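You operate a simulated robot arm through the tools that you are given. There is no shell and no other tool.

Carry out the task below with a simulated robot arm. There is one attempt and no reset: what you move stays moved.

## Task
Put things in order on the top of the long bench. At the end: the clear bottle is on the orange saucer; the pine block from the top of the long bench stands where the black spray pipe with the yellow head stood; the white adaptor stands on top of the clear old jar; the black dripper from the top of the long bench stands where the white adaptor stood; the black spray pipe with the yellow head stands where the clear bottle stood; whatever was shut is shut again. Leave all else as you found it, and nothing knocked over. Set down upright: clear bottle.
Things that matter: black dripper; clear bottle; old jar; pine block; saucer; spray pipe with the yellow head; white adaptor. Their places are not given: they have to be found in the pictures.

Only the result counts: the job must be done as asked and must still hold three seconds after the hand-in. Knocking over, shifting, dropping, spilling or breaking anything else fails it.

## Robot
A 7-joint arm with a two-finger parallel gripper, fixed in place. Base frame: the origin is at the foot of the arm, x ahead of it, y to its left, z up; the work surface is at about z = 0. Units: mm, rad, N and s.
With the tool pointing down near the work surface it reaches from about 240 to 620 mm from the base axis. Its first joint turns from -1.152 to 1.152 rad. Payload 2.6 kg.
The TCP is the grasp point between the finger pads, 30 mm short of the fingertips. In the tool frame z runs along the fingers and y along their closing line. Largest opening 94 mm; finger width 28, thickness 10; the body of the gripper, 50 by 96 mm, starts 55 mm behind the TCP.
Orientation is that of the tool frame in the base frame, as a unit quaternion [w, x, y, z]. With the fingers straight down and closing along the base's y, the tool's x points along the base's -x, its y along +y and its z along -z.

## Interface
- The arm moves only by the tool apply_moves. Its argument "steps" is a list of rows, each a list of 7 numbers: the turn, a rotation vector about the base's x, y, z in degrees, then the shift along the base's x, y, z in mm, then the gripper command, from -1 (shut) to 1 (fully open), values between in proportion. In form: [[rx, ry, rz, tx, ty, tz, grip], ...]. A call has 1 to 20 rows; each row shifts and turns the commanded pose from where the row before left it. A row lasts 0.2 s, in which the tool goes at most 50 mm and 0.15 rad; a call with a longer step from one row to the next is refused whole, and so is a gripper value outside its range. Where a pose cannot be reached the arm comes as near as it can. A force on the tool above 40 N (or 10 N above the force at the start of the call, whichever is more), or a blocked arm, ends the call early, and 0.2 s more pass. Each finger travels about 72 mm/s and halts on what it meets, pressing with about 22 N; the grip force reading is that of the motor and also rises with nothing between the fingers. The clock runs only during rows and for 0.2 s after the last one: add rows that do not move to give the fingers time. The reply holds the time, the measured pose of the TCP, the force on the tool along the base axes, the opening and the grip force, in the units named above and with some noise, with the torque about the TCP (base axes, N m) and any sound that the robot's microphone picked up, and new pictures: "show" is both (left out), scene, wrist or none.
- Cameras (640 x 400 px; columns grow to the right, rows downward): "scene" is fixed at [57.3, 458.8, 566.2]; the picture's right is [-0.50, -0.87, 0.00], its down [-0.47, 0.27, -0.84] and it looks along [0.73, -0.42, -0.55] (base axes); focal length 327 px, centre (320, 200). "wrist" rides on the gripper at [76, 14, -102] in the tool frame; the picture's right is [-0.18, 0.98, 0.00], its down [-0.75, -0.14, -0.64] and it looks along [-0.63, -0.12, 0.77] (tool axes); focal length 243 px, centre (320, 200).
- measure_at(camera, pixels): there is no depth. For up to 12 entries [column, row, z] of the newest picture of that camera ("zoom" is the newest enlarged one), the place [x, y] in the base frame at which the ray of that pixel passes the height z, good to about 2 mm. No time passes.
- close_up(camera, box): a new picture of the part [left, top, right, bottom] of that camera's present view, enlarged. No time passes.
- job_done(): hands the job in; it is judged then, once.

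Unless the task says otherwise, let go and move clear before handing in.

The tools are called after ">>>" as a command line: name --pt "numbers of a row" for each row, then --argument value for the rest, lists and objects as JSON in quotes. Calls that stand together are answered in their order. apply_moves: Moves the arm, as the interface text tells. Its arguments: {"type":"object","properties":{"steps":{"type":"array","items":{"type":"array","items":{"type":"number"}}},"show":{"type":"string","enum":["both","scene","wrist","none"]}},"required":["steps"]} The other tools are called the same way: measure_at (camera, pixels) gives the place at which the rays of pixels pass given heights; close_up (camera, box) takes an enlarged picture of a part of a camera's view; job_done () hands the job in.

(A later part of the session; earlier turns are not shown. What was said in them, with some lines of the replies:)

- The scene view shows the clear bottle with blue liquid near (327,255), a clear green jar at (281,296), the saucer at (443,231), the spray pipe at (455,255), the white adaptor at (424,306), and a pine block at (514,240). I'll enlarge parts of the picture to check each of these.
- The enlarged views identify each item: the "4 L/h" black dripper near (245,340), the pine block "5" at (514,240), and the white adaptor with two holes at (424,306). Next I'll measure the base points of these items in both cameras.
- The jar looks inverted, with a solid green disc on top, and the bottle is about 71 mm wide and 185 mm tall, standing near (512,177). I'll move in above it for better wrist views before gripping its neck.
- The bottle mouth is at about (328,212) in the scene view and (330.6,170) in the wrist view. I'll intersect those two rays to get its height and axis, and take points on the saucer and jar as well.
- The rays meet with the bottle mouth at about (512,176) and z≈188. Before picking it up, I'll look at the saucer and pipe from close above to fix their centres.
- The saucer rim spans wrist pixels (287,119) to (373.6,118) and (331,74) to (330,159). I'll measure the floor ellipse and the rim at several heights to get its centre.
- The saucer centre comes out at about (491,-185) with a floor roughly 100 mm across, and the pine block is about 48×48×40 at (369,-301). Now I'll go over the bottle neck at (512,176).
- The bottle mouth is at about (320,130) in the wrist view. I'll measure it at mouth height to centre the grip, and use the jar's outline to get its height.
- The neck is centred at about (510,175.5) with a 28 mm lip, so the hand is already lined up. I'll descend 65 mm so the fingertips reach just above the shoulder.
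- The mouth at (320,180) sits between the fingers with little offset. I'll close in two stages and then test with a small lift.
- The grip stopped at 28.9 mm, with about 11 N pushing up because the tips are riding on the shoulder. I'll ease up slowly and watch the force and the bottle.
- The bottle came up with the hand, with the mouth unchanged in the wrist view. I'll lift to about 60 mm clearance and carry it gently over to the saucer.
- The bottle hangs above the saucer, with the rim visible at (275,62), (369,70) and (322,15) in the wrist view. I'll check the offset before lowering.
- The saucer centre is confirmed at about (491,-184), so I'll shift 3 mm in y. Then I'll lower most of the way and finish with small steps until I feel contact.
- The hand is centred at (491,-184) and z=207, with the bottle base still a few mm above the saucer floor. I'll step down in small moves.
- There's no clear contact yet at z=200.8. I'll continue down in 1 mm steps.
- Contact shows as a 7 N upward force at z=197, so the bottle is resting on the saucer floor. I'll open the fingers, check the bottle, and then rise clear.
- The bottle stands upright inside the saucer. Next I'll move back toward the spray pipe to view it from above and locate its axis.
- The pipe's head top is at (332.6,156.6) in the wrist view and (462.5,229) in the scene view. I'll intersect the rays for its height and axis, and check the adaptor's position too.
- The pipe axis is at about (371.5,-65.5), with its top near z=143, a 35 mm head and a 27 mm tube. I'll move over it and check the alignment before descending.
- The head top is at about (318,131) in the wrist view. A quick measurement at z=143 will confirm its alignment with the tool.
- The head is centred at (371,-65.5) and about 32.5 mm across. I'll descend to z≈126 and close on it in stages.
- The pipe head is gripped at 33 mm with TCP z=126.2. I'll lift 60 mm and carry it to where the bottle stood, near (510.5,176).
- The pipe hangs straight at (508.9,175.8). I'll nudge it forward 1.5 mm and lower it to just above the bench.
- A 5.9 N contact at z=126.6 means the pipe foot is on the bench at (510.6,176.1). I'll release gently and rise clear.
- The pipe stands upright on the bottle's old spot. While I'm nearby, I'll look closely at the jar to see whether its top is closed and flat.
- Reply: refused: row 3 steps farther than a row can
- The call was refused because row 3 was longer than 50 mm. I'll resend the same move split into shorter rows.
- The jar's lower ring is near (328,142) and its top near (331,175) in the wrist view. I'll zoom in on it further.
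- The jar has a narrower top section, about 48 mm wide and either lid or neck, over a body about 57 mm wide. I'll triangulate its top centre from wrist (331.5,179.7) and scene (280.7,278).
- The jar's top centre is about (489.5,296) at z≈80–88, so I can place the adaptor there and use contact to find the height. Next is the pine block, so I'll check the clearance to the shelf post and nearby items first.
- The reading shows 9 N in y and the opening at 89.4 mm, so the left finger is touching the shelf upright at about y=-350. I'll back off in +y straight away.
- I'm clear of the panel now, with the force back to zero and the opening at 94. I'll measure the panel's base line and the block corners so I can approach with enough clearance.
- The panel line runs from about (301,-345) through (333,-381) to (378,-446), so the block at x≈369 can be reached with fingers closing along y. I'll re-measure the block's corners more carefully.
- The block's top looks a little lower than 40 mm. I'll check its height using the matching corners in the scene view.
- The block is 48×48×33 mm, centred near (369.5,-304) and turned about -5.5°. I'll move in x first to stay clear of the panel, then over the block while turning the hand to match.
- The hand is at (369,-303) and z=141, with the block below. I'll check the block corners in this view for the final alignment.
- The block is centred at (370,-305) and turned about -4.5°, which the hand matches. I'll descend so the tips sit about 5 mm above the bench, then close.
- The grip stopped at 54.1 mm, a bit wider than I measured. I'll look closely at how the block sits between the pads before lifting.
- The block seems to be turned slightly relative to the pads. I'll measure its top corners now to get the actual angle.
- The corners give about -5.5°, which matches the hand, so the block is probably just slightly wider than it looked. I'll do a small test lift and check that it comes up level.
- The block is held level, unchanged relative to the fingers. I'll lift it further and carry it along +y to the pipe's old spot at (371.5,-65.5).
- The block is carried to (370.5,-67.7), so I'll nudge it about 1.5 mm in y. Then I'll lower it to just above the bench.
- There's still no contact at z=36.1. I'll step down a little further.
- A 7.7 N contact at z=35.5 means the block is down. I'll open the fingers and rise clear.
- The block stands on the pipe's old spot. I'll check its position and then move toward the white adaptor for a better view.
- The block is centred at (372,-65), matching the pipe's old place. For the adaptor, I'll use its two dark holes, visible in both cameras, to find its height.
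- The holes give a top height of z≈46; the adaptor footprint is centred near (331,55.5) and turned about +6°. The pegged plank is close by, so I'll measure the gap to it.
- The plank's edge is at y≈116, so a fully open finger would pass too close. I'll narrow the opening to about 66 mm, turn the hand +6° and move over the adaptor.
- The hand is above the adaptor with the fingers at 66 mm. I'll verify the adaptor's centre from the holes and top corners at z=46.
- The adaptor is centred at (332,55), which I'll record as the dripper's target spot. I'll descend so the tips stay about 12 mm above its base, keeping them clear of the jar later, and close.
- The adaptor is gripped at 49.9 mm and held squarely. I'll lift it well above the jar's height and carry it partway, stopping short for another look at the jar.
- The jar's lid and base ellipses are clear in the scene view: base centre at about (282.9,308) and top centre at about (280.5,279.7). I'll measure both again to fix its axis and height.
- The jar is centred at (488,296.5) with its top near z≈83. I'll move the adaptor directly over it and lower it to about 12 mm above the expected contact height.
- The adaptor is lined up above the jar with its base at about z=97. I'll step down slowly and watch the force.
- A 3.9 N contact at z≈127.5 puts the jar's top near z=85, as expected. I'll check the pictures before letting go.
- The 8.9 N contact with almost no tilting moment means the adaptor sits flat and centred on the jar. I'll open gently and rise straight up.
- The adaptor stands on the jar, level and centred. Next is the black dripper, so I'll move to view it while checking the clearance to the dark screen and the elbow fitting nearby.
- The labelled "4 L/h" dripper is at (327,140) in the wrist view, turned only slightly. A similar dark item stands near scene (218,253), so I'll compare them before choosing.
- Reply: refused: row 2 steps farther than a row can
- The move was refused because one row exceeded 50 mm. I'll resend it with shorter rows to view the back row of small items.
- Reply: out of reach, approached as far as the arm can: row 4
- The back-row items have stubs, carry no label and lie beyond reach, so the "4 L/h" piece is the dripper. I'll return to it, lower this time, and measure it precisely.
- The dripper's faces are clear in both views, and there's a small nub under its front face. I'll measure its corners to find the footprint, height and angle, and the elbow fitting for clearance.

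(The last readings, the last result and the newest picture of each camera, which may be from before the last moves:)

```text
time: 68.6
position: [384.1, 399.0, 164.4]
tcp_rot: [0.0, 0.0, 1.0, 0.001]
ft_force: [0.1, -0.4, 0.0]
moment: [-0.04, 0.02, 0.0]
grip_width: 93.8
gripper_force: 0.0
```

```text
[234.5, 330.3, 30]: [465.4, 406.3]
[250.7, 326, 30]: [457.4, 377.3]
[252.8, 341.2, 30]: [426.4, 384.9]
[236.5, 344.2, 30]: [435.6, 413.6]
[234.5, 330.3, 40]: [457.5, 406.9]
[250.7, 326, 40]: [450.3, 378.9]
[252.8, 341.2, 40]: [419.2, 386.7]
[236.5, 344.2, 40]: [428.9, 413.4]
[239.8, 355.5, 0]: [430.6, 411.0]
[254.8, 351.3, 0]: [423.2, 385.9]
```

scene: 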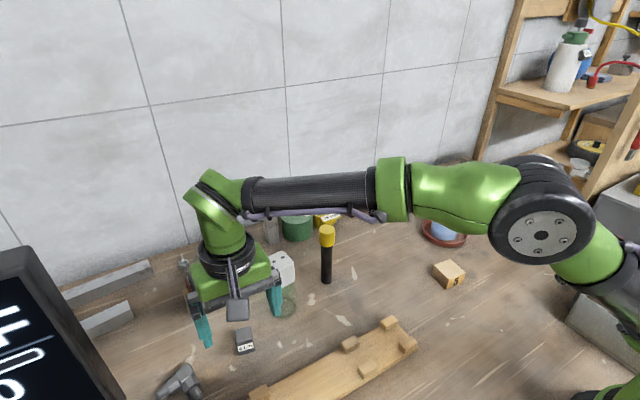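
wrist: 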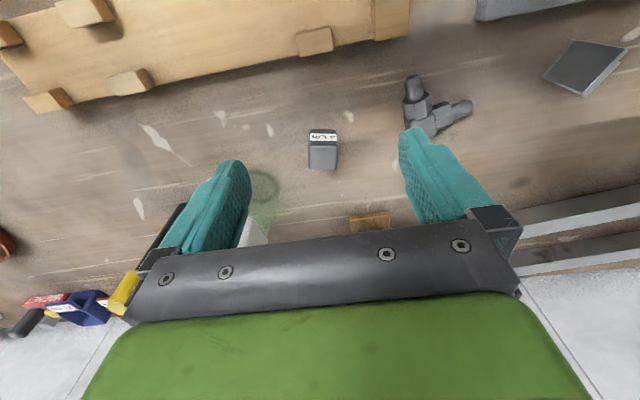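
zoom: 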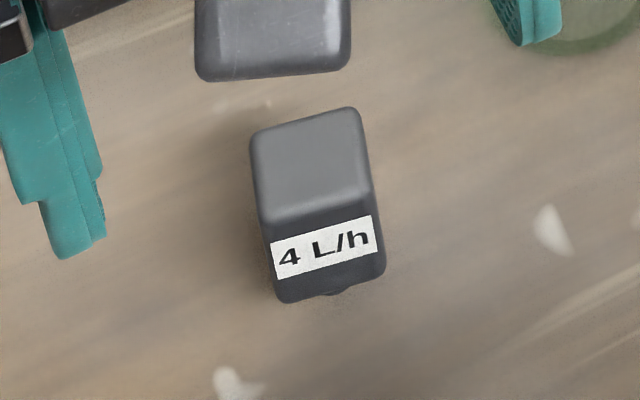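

The dripper is about 30×32×35 mm, centred near (440,394.5) and turned about -11°. I'll move over it with a narrower opening and matching turn, then check from above.

>>> apply_moves --pt "0 0 -5.5 20 -1.5 0 0.3" --pt "0 0 -5.5 20 -1.5 0 0.3" --pt "0 0 0 16 -1.5 -20 0.3" --pt "0 0 0 0 0 -35 0.3" --pt "0 0 0 0 0 0 0.3"

>>> close_up --camera "wrist" --box '[240, 60, 400, 200]'

>>> close_up --camera "scene" --box '[170, 220, 330, 370]'

```text
time: 69.8
position: [442.5, 395.7, 108.9]
tcp_rot: [0.0, 0.096, 0.995, 0.0]
ft_force: [-0.1, -0.4, 0.6]
moment: [0.01, -0.03, -0.01]
grip_width: 61.0
gripper_force: 0.1
```

scene: 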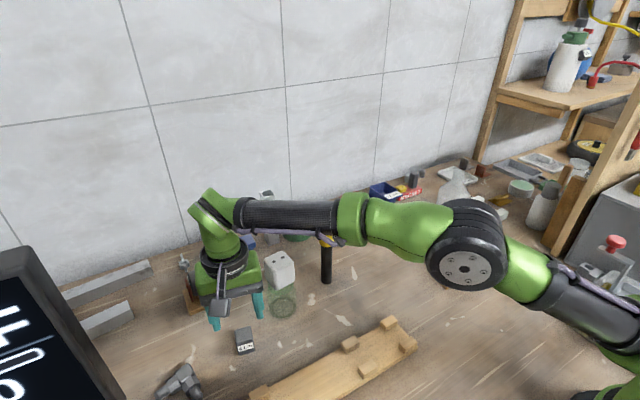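
wrist: 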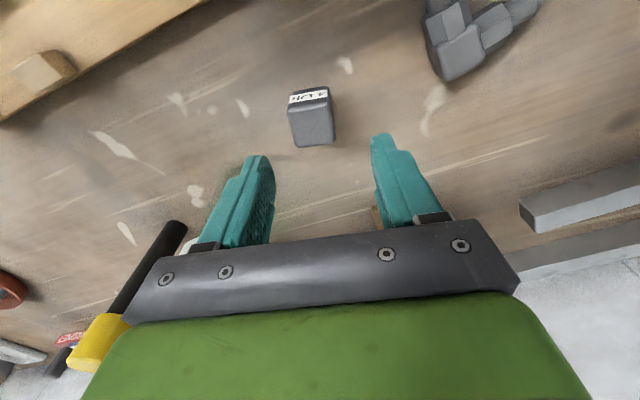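

```text
2.86 times, centred on (320, 130) of wrist
```

zoom: 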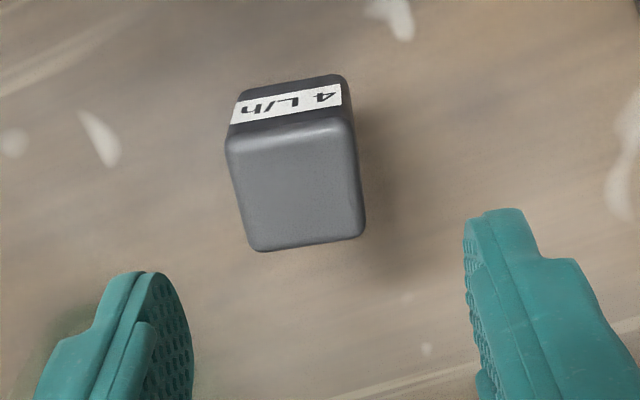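

```text
2.67 times, centred on (250, 295) of scene
```

zoom: 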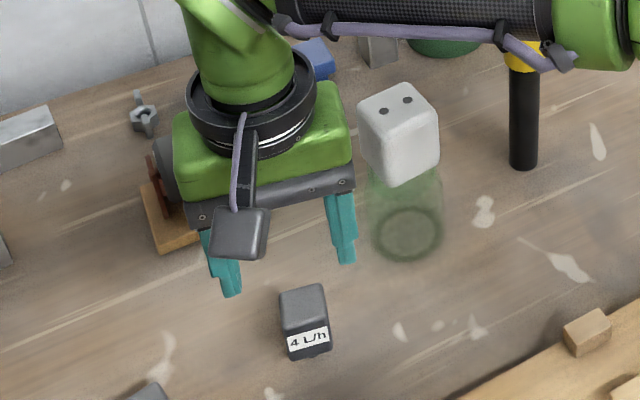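

The dripper's near edge now runs parallel to the fingers' closing line. I'll measure its top corners for final centring.

>>> measure_at --camera "wrist" --pixels '[[287.5, 110, 35], [331.6, 103.8, 35], [335.8, 141.6, 35], [296.6, 147.5, 35], [291, 93.5, 0], [327, 86.5, 0]]'

```text
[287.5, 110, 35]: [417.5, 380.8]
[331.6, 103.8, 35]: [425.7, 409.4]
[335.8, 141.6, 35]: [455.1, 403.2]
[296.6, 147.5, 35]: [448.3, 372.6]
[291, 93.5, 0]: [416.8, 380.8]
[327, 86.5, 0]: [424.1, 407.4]
```

The corners average to a centre of about (437.5,392) with an angle nearer -14°. I'll correct by -4.5 mm, -3 mm and -2.5°, descend to just above the bench and close.

>>> apply_moves --pt "0 0 -2.5 -4.5 -3.2 -20 0.3" --pt "0 0 0 0 0 -25 0.3" --pt "0 0 0 0 0 -20 0.3" --pt "0 0 0 0 0 -8 0.3" --pt "0 0 0 0 0 0 0.3"

>>> close_up --camera "wrist" --box '[230, 90, 410, 240]'

>>> close_up --camera "scene" --box '[190, 260, 310, 370]'

```text
time: 71.0
position: [436.6, 392.9, 35.2]
tcp_rot: [0.0, 0.118, 0.993, -0.001]
ft_force: [0.3, 0.8, -0.3]
moment: [0.05, -0.01, 0.0]
grip_width: 61.2
gripper_force: 0.0
```

scene: 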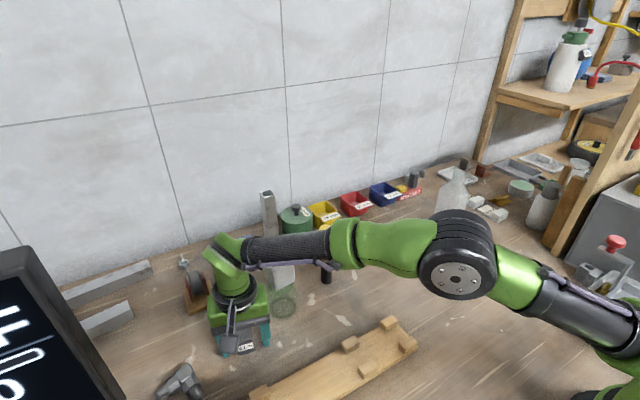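
wrist: 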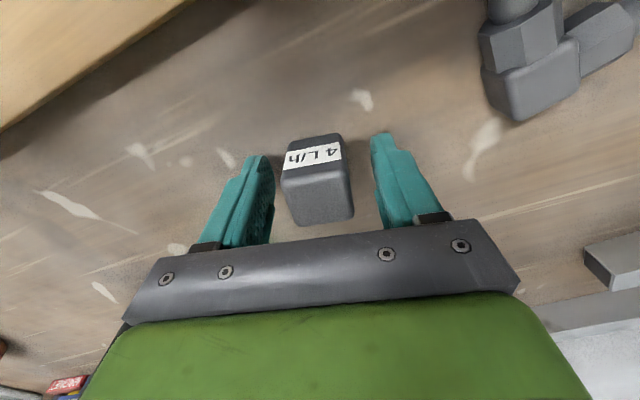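

```text
2.67 times, centred on (320, 165) of wrist
```

zoom: 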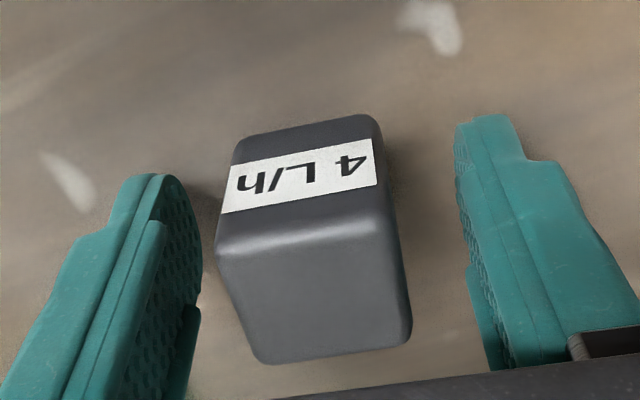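

```text
3.64 times, centred on (250, 315) of scene
```

zoom: 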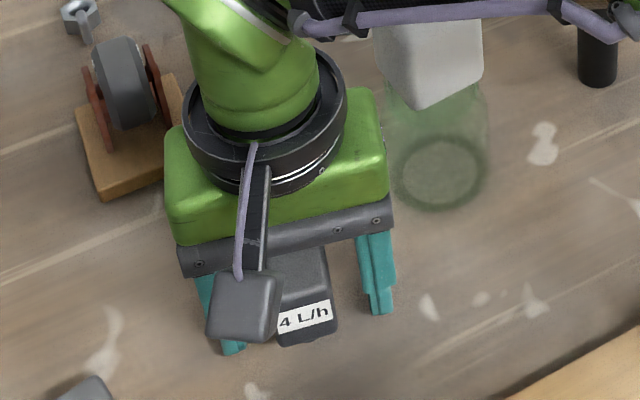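

The dripper sits about 3–4 mm toward the left finger. I'll shift the hand that way and turn back 1.5° so that closing doesn't push it.

>>> apply_moves --pt "0 0 1.5 -0.8 -3.4 0 0.3" --pt "0 0 0 0 0 0 0.3" --pt "0 0 0 0 0 0 -0.2" --pt "0 0 0 0 0 0 -0.2" --pt "0 0 0 0 0 0 -0.4" --pt "0 0 0 0 0 0 -1" --pt "0 0 0 0 0 0 -1" --pt "0 0 0 0 0 0 -1"

>>> close_up --camera "wrist" --box '[230, 90, 410, 240]'

```text
time: 72.8
position: [436.8, 389.0, 36.8]
tcp_rot: [0.0, 0.104, 0.995, 0.0]
ft_force: [-0.1, -1.6, -0.1]
moment: [-0.04, 0.02, 0.01]
grip_width: 33.0
gripper_force: 21.9
```

scene: 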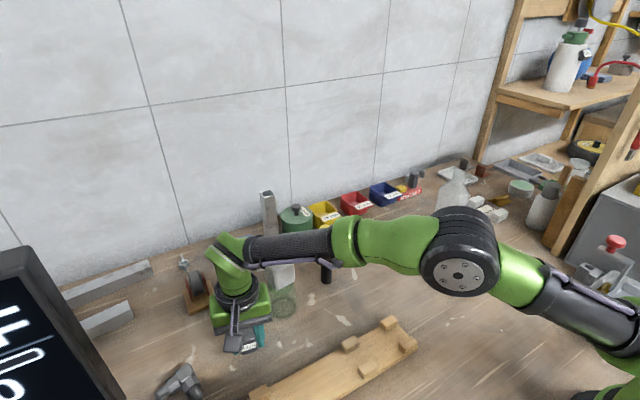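
wrist: 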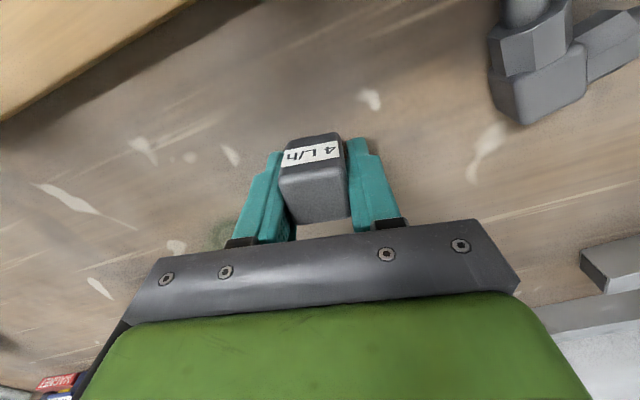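

```text
2.67 times, centred on (320, 165) of wrist
```

zoom: 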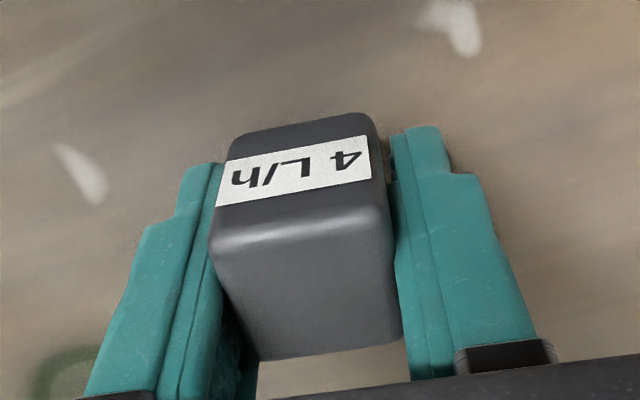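

The dripper is gripped at 33 mm. I'll measure where its centre lies relative to the TCP so that it lands exactly on the adaptor's old spot.

>>> measure_at --camera "wrist" --pixels '[[278.8, 180, 35], [343.3, 170.6, 35], [350.8, 215.6, 35], [296.4, 224.3, 35], [287.5, 143, 0], [333, 133, 0]]'

```text
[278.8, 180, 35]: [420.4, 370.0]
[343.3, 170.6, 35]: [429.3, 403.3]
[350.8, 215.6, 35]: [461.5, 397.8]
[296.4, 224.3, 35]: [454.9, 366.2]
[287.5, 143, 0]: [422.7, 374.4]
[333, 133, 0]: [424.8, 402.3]
```

The dripper's centre lies about 3 mm ahead of the TCP, so the drop pose is TCP (329,56). I'll lift it, move away from the jar first, and carry it over.

>>> apply_moves --pt "0 0 0 0 0 5 -1" --pt "0 0 0 0 0 25 -1" --pt "0 0 0 0 0 40 -1" --pt "0 0 0 0 0 25 -1" --pt "0 0 0 -25 -8 0 -1" --pt "0 0 0 -30 -25 0 -1" --pt "0 0 0 -9 -40 0 -1" --pt "0 0 0 -8 -40 0 -1" --pt "0 0 0 -8 -40 0 -1" --pt "0 0 0 -8 -40 0 -1" --pt "0 0 0 -8 -40 0 -1" --pt "0 0 0 -6 -40 0 -1" --pt "0 0 0 -5 -35 0 -1" --pt "0 0 0 -1 -25 0 -1" --pt "0 0 0 0 0 0 -1" --pt "0 0 0 0 0 0 -1"

>>> close_up --camera "scene" --box '[370, 220, 490, 340]'

>>> close_up --camera "wrist" --box '[230, 60, 430, 240]'

```text
time: 76.2
position: [328.3, 56.4, 129.4]
tcp_rot: [0.0, 0.104, 0.995, 0.0]
ft_force: [0.3, 0.2, -0.2]
moment: [0.0, 0.0, -0.06]
grip_width: 33.2
gripper_force: 21.7
```

scene: 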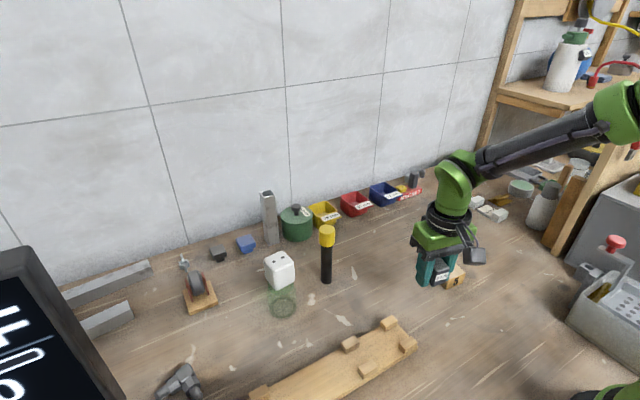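
wrist: 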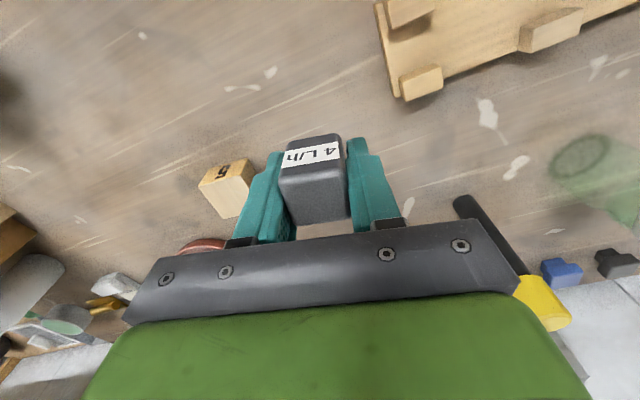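

```text
3.33 times, centred on (430, 280) of scene
```

zoom: 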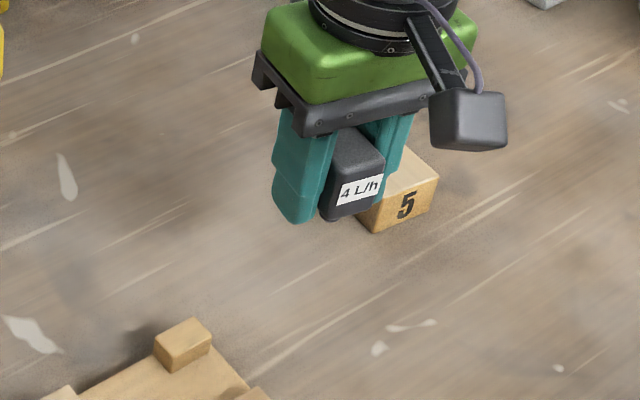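

```text
2.22 times, centred on (330, 150) of wrist
```

zoom: 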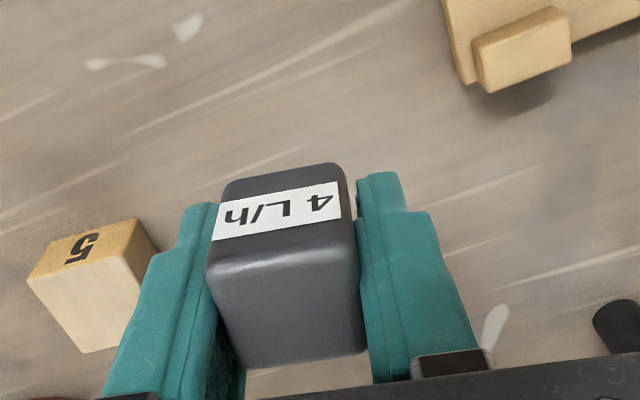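

The dripper is held level above the adaptor's old spot. I'll lower it to just above the bench and then step down to contact.

>>> apply_moves --pt "0 0 0 0.5 -0.4 -30 -1" --pt "0 0 0 0 0 -30 -1" --pt "0 0 0 0 0 -22 -1" --pt "0 0 0 0 0 -7 -1" --pt "0 0 0 0 0 0 -1" --show "none"

```text
time: 77.4
position: [328.9, 56.1, 42.0]
tcp_rot: [0.0, 0.104, 0.995, 0.0]
ft_force: [-0.3, -0.8, 0.1]
moment: [-0.01, 0.02, -0.01]
grip_width: 33.0
gripper_force: 22.0
```

>>> apply_moves --pt "0 0 0 0 0 -2 -1" --pt "0 0 0 0 0 -2 -1" --pt "0 0 0 0 0 0 -1" --show "none"

```text
time: 78.2
position: [328.0, 55.7, 37.0]
tcp_rot: [0.0, 0.105, 0.994, 0.0]
ft_force: [-0.2, -0.8, 1.0]
moment: [-0.02, 0.04, 0.01]
grip_width: 32.7
gripper_force: 21.7
```

>>> apply_moves --pt "0 0 0 0 0 -0.7 -1" --pt "0 0 0 0 0 -0.5 -1" --pt "0 0 0 0 0 0 -1" --show "none"

```text
time: 79.0
position: [327.6, 55.7, 35.5]
tcp_rot: [0.0, 0.104, 0.995, 0.0]
ft_force: [-0.3, -0.4, 0.3]
moment: [0.0, 0.01, 0.01]
grip_width: 32.9
gripper_force: 21.5
```

>>> apply_moves --pt "0 0 0 0.4 0 -0.5 -1" --pt "0 0 0 0 0 -0.4 -1" --pt "0 0 0 0 0 0 -1" --show "none"

```text
time: 79.8
position: [328.0, 56.1, 35.0]
tcp_rot: [0.0, 0.105, 0.994, 0.0]
ft_force: [0.1, 0.3, -0.1]
moment: [0.0, 0.01, 0.03]
grip_width: 32.8
gripper_force: 21.7
```

There's still no contact at z≈35. I'll keep stepping down slowly.

>>> apply_moves --pt "0 0 0 0 0 -0.5 -1" --pt "0 0 0 0 0 -0.4 -1" --pt "0 0 0 0 0 0 -1"

>>> close_up --camera "scene" --box '[390, 260, 470, 340]'

```text
time: 80.6
position: [328.9, 55.5, 35.5]
tcp_rot: [0.001, 0.104, 0.995, -0.001]
ft_force: [-3.1, 1.6, 17.4]
moment: [0.07, 0.28, 0.02]
grip_width: 32.8
gripper_force: 21.9
```

scene: 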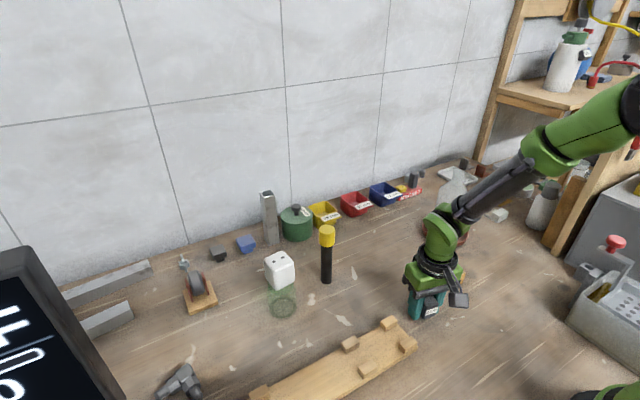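
wrist: 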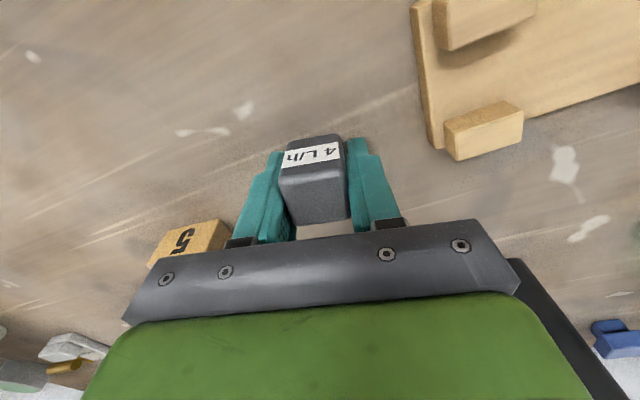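

```text
5.00 times, centred on (430, 300) of scene
```

zoom: 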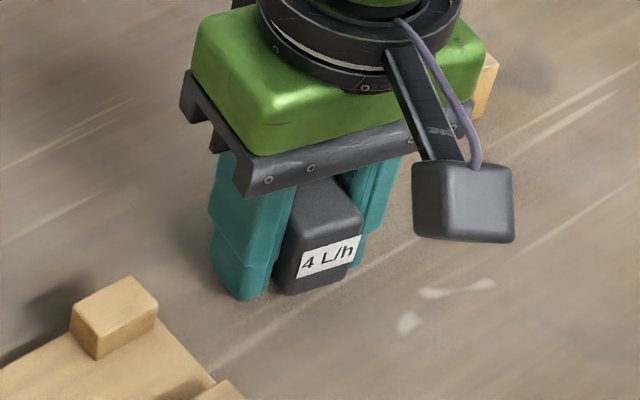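

A 17 N contact means the dripper is on the bench. I'll ease off half a millimetre, open partially because the plank is near, and rise.

>>> apply_moves --pt "0 0 0 0 0 0.5 -1" --pt "0 0 0 0 0 0 -0.2" --pt "0 0 0 0 0 0 0.1" --pt "0 0 0 0 0 0 0.3" --pt "0 0 0 0 0 0 0.3" --pt "0 0 0 0 0 10 0.3" --pt "0 0 0 0 0 35 0.3" --pt "0 0 0 0 0 45 0.3" --pt "0 0 6 -25 0 30 0.3" --pt "0 0 6 -20 0 0 0.3" --pt "0 0 0 0 0 0 0.3"

>>> close_up --camera "wrist" --box '[240, 40, 420, 200]'

>>> close_up --camera "scene" --box '[390, 260, 480, 340]'

```text
time: 83.0
position: [283.0, 55.5, 155.5]
tcp_rot: [0.0, -0.001, 1.0, 0.0]
ft_force: [0.2, -0.5, 0.2]
moment: [0.0, -0.03, -0.02]
grip_width: 61.1
gripper_force: 0.1
```

scene: 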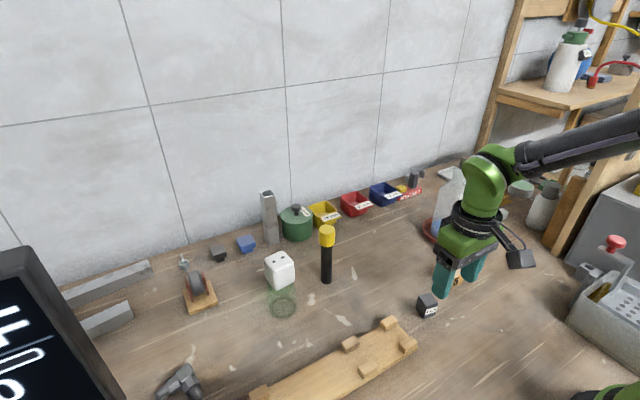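
wrist: 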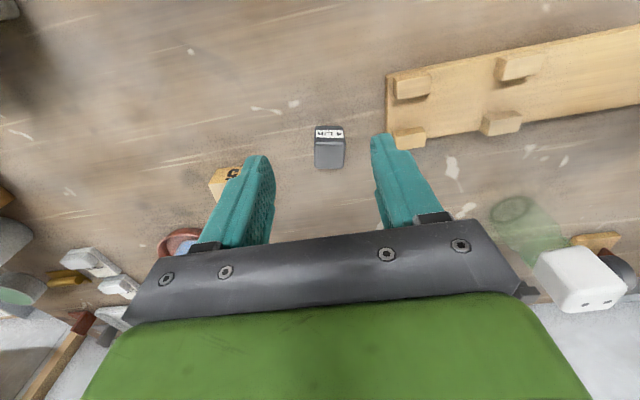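

```text
2.50 times, centred on (330, 120) of wrist
```

zoom: 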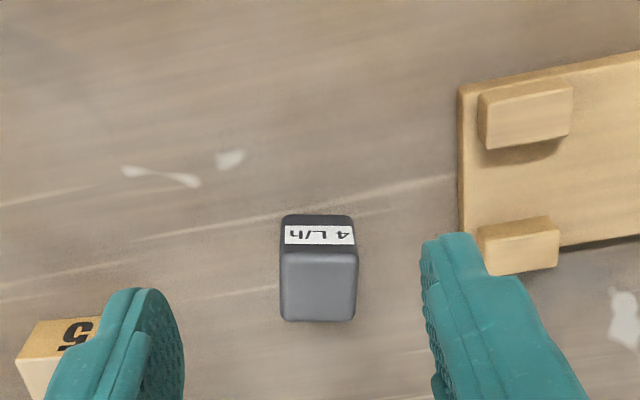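

```text
5.00 times, centred on (435, 300) of scene
```

zoom: 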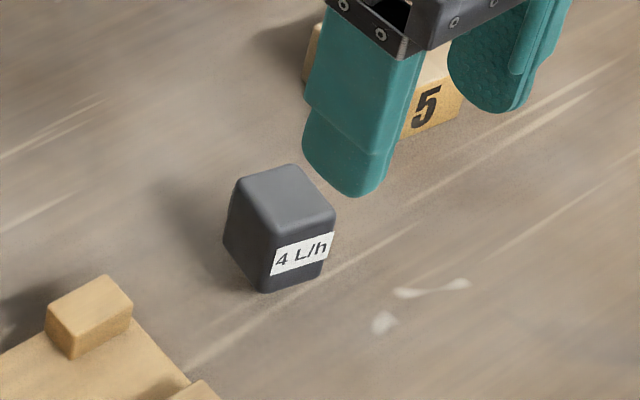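

The dripper stands upright on the adaptor's old spot. I'll verify its position, then move the arm clear and inspect the whole bench.

>>> measure_at --camera "wrist" --pixels '[[314.4, 141, 35], [344.8, 141, 35], [344, 168, 35], [314.4, 168.5, 35], [315, 126.5, 0], [342, 126.5, 0]]'

>>> measure_at --camera "scene" --pixels '[[422.5, 318, 0], [436.5, 314.5, 0], [415.5, 307, 0]]'

>>> apply_moves --pt "0 0 0 0 0 45 0.3" --pt "0 0 0 15 10 45 0.6" --pt "0 0 0 30 20 30 1" --pt "0 0 0 30 20 20 1" --pt "0 0 0 0 0 0 1" --pt "0 0 0 0 0 0 1"

>>> close_up --camera "scene" --box '[220, 180, 380, 340]'

>>> close_up --camera "scene" --box '[380, 150, 580, 340]'

```text
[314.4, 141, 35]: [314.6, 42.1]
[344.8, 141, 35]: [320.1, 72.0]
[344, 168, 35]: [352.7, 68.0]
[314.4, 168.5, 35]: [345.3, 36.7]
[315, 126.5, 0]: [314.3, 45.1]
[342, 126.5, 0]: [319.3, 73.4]
```

```text
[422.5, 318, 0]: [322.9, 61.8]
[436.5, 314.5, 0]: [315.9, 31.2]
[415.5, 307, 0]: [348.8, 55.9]
```

```text
time: 84.4
position: [357.8, 105.7, 295.8]
tcp_rot: [-0.001, 0.0, 1.0, 0.0]
ft_force: [-0.9, -0.6, -0.2]
moment: [0.01, -0.03, -0.01]
grip_width: 93.9
gripper_force: 0.0
```

scene: 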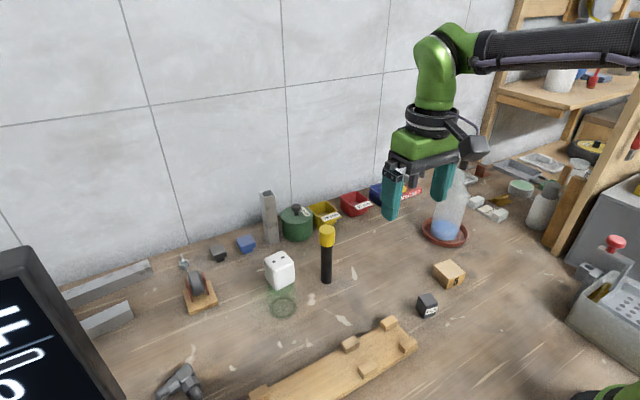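
wrist: 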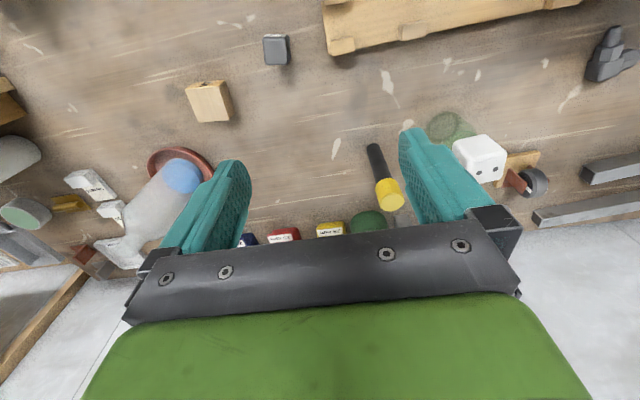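

```text
2.50 times, centred on (300, 260) of scene
```

zoom: 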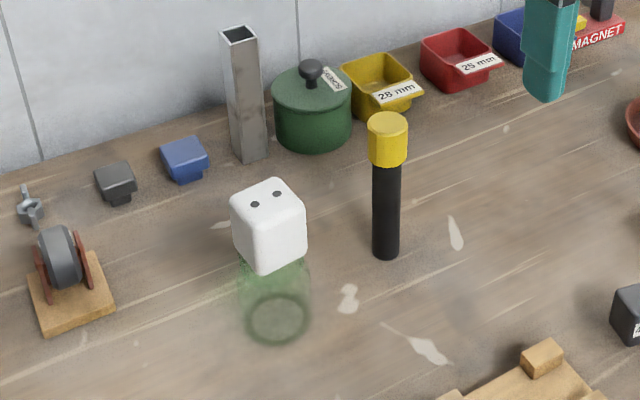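

```text
2.11 times, centred on (480, 245) of scene
```

zoom: 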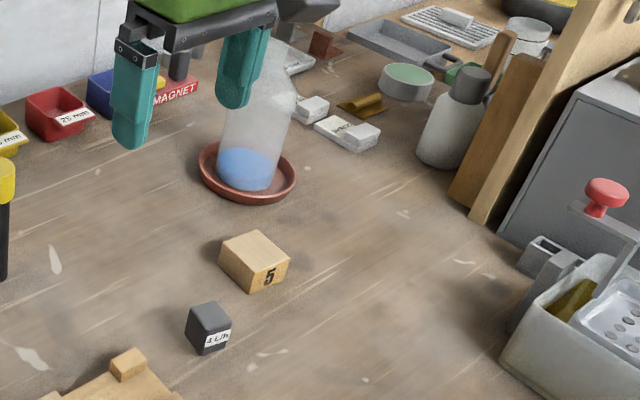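

Every item is in place and upright. The bottle is in the saucer, the adaptor is level on the jar, and the pipe is at (510.6,176). The block is centred at (372,-65) and the dripper at (333,55), and nothing else in the pictures has moved. The gripper is open and clear, so I'm handing in the job.

>>> job_done

```text
The job is handed in.
```

I've handed the job in. In the last pictures everything was in place and standing, but the judging result hasn't come back.

| Item | Where it ended up |
|---|---|
| Clear bottle | Upright on the floor of the orange saucer |
| Spray pipe with the yellow head | Standing where the bottle stood, at about (510.6, 176) |
| Pine block | Standing where the pipe stood, centred at about (372, -65) |
| White adaptor | Level on top of the clear jar |
| Black dripper | Standing where the adaptor stood, at about (333, 55), within about 2 mm |

- **Contact with the shelf:** while I was going for the pine block, a finger touched the wooden upright on the right with about 9 N. I backed off straight away, and nothing looks shifted in the pictures.
- **Choice of dripper:** I took the piece labelled "4 L/h" as the black dripper. A similar dark item stands at the back of the bench, but it has no label and is out of the arm's reach.
- **Nothing to re-shut:** I didn't open anything, so there was nothing to close again.
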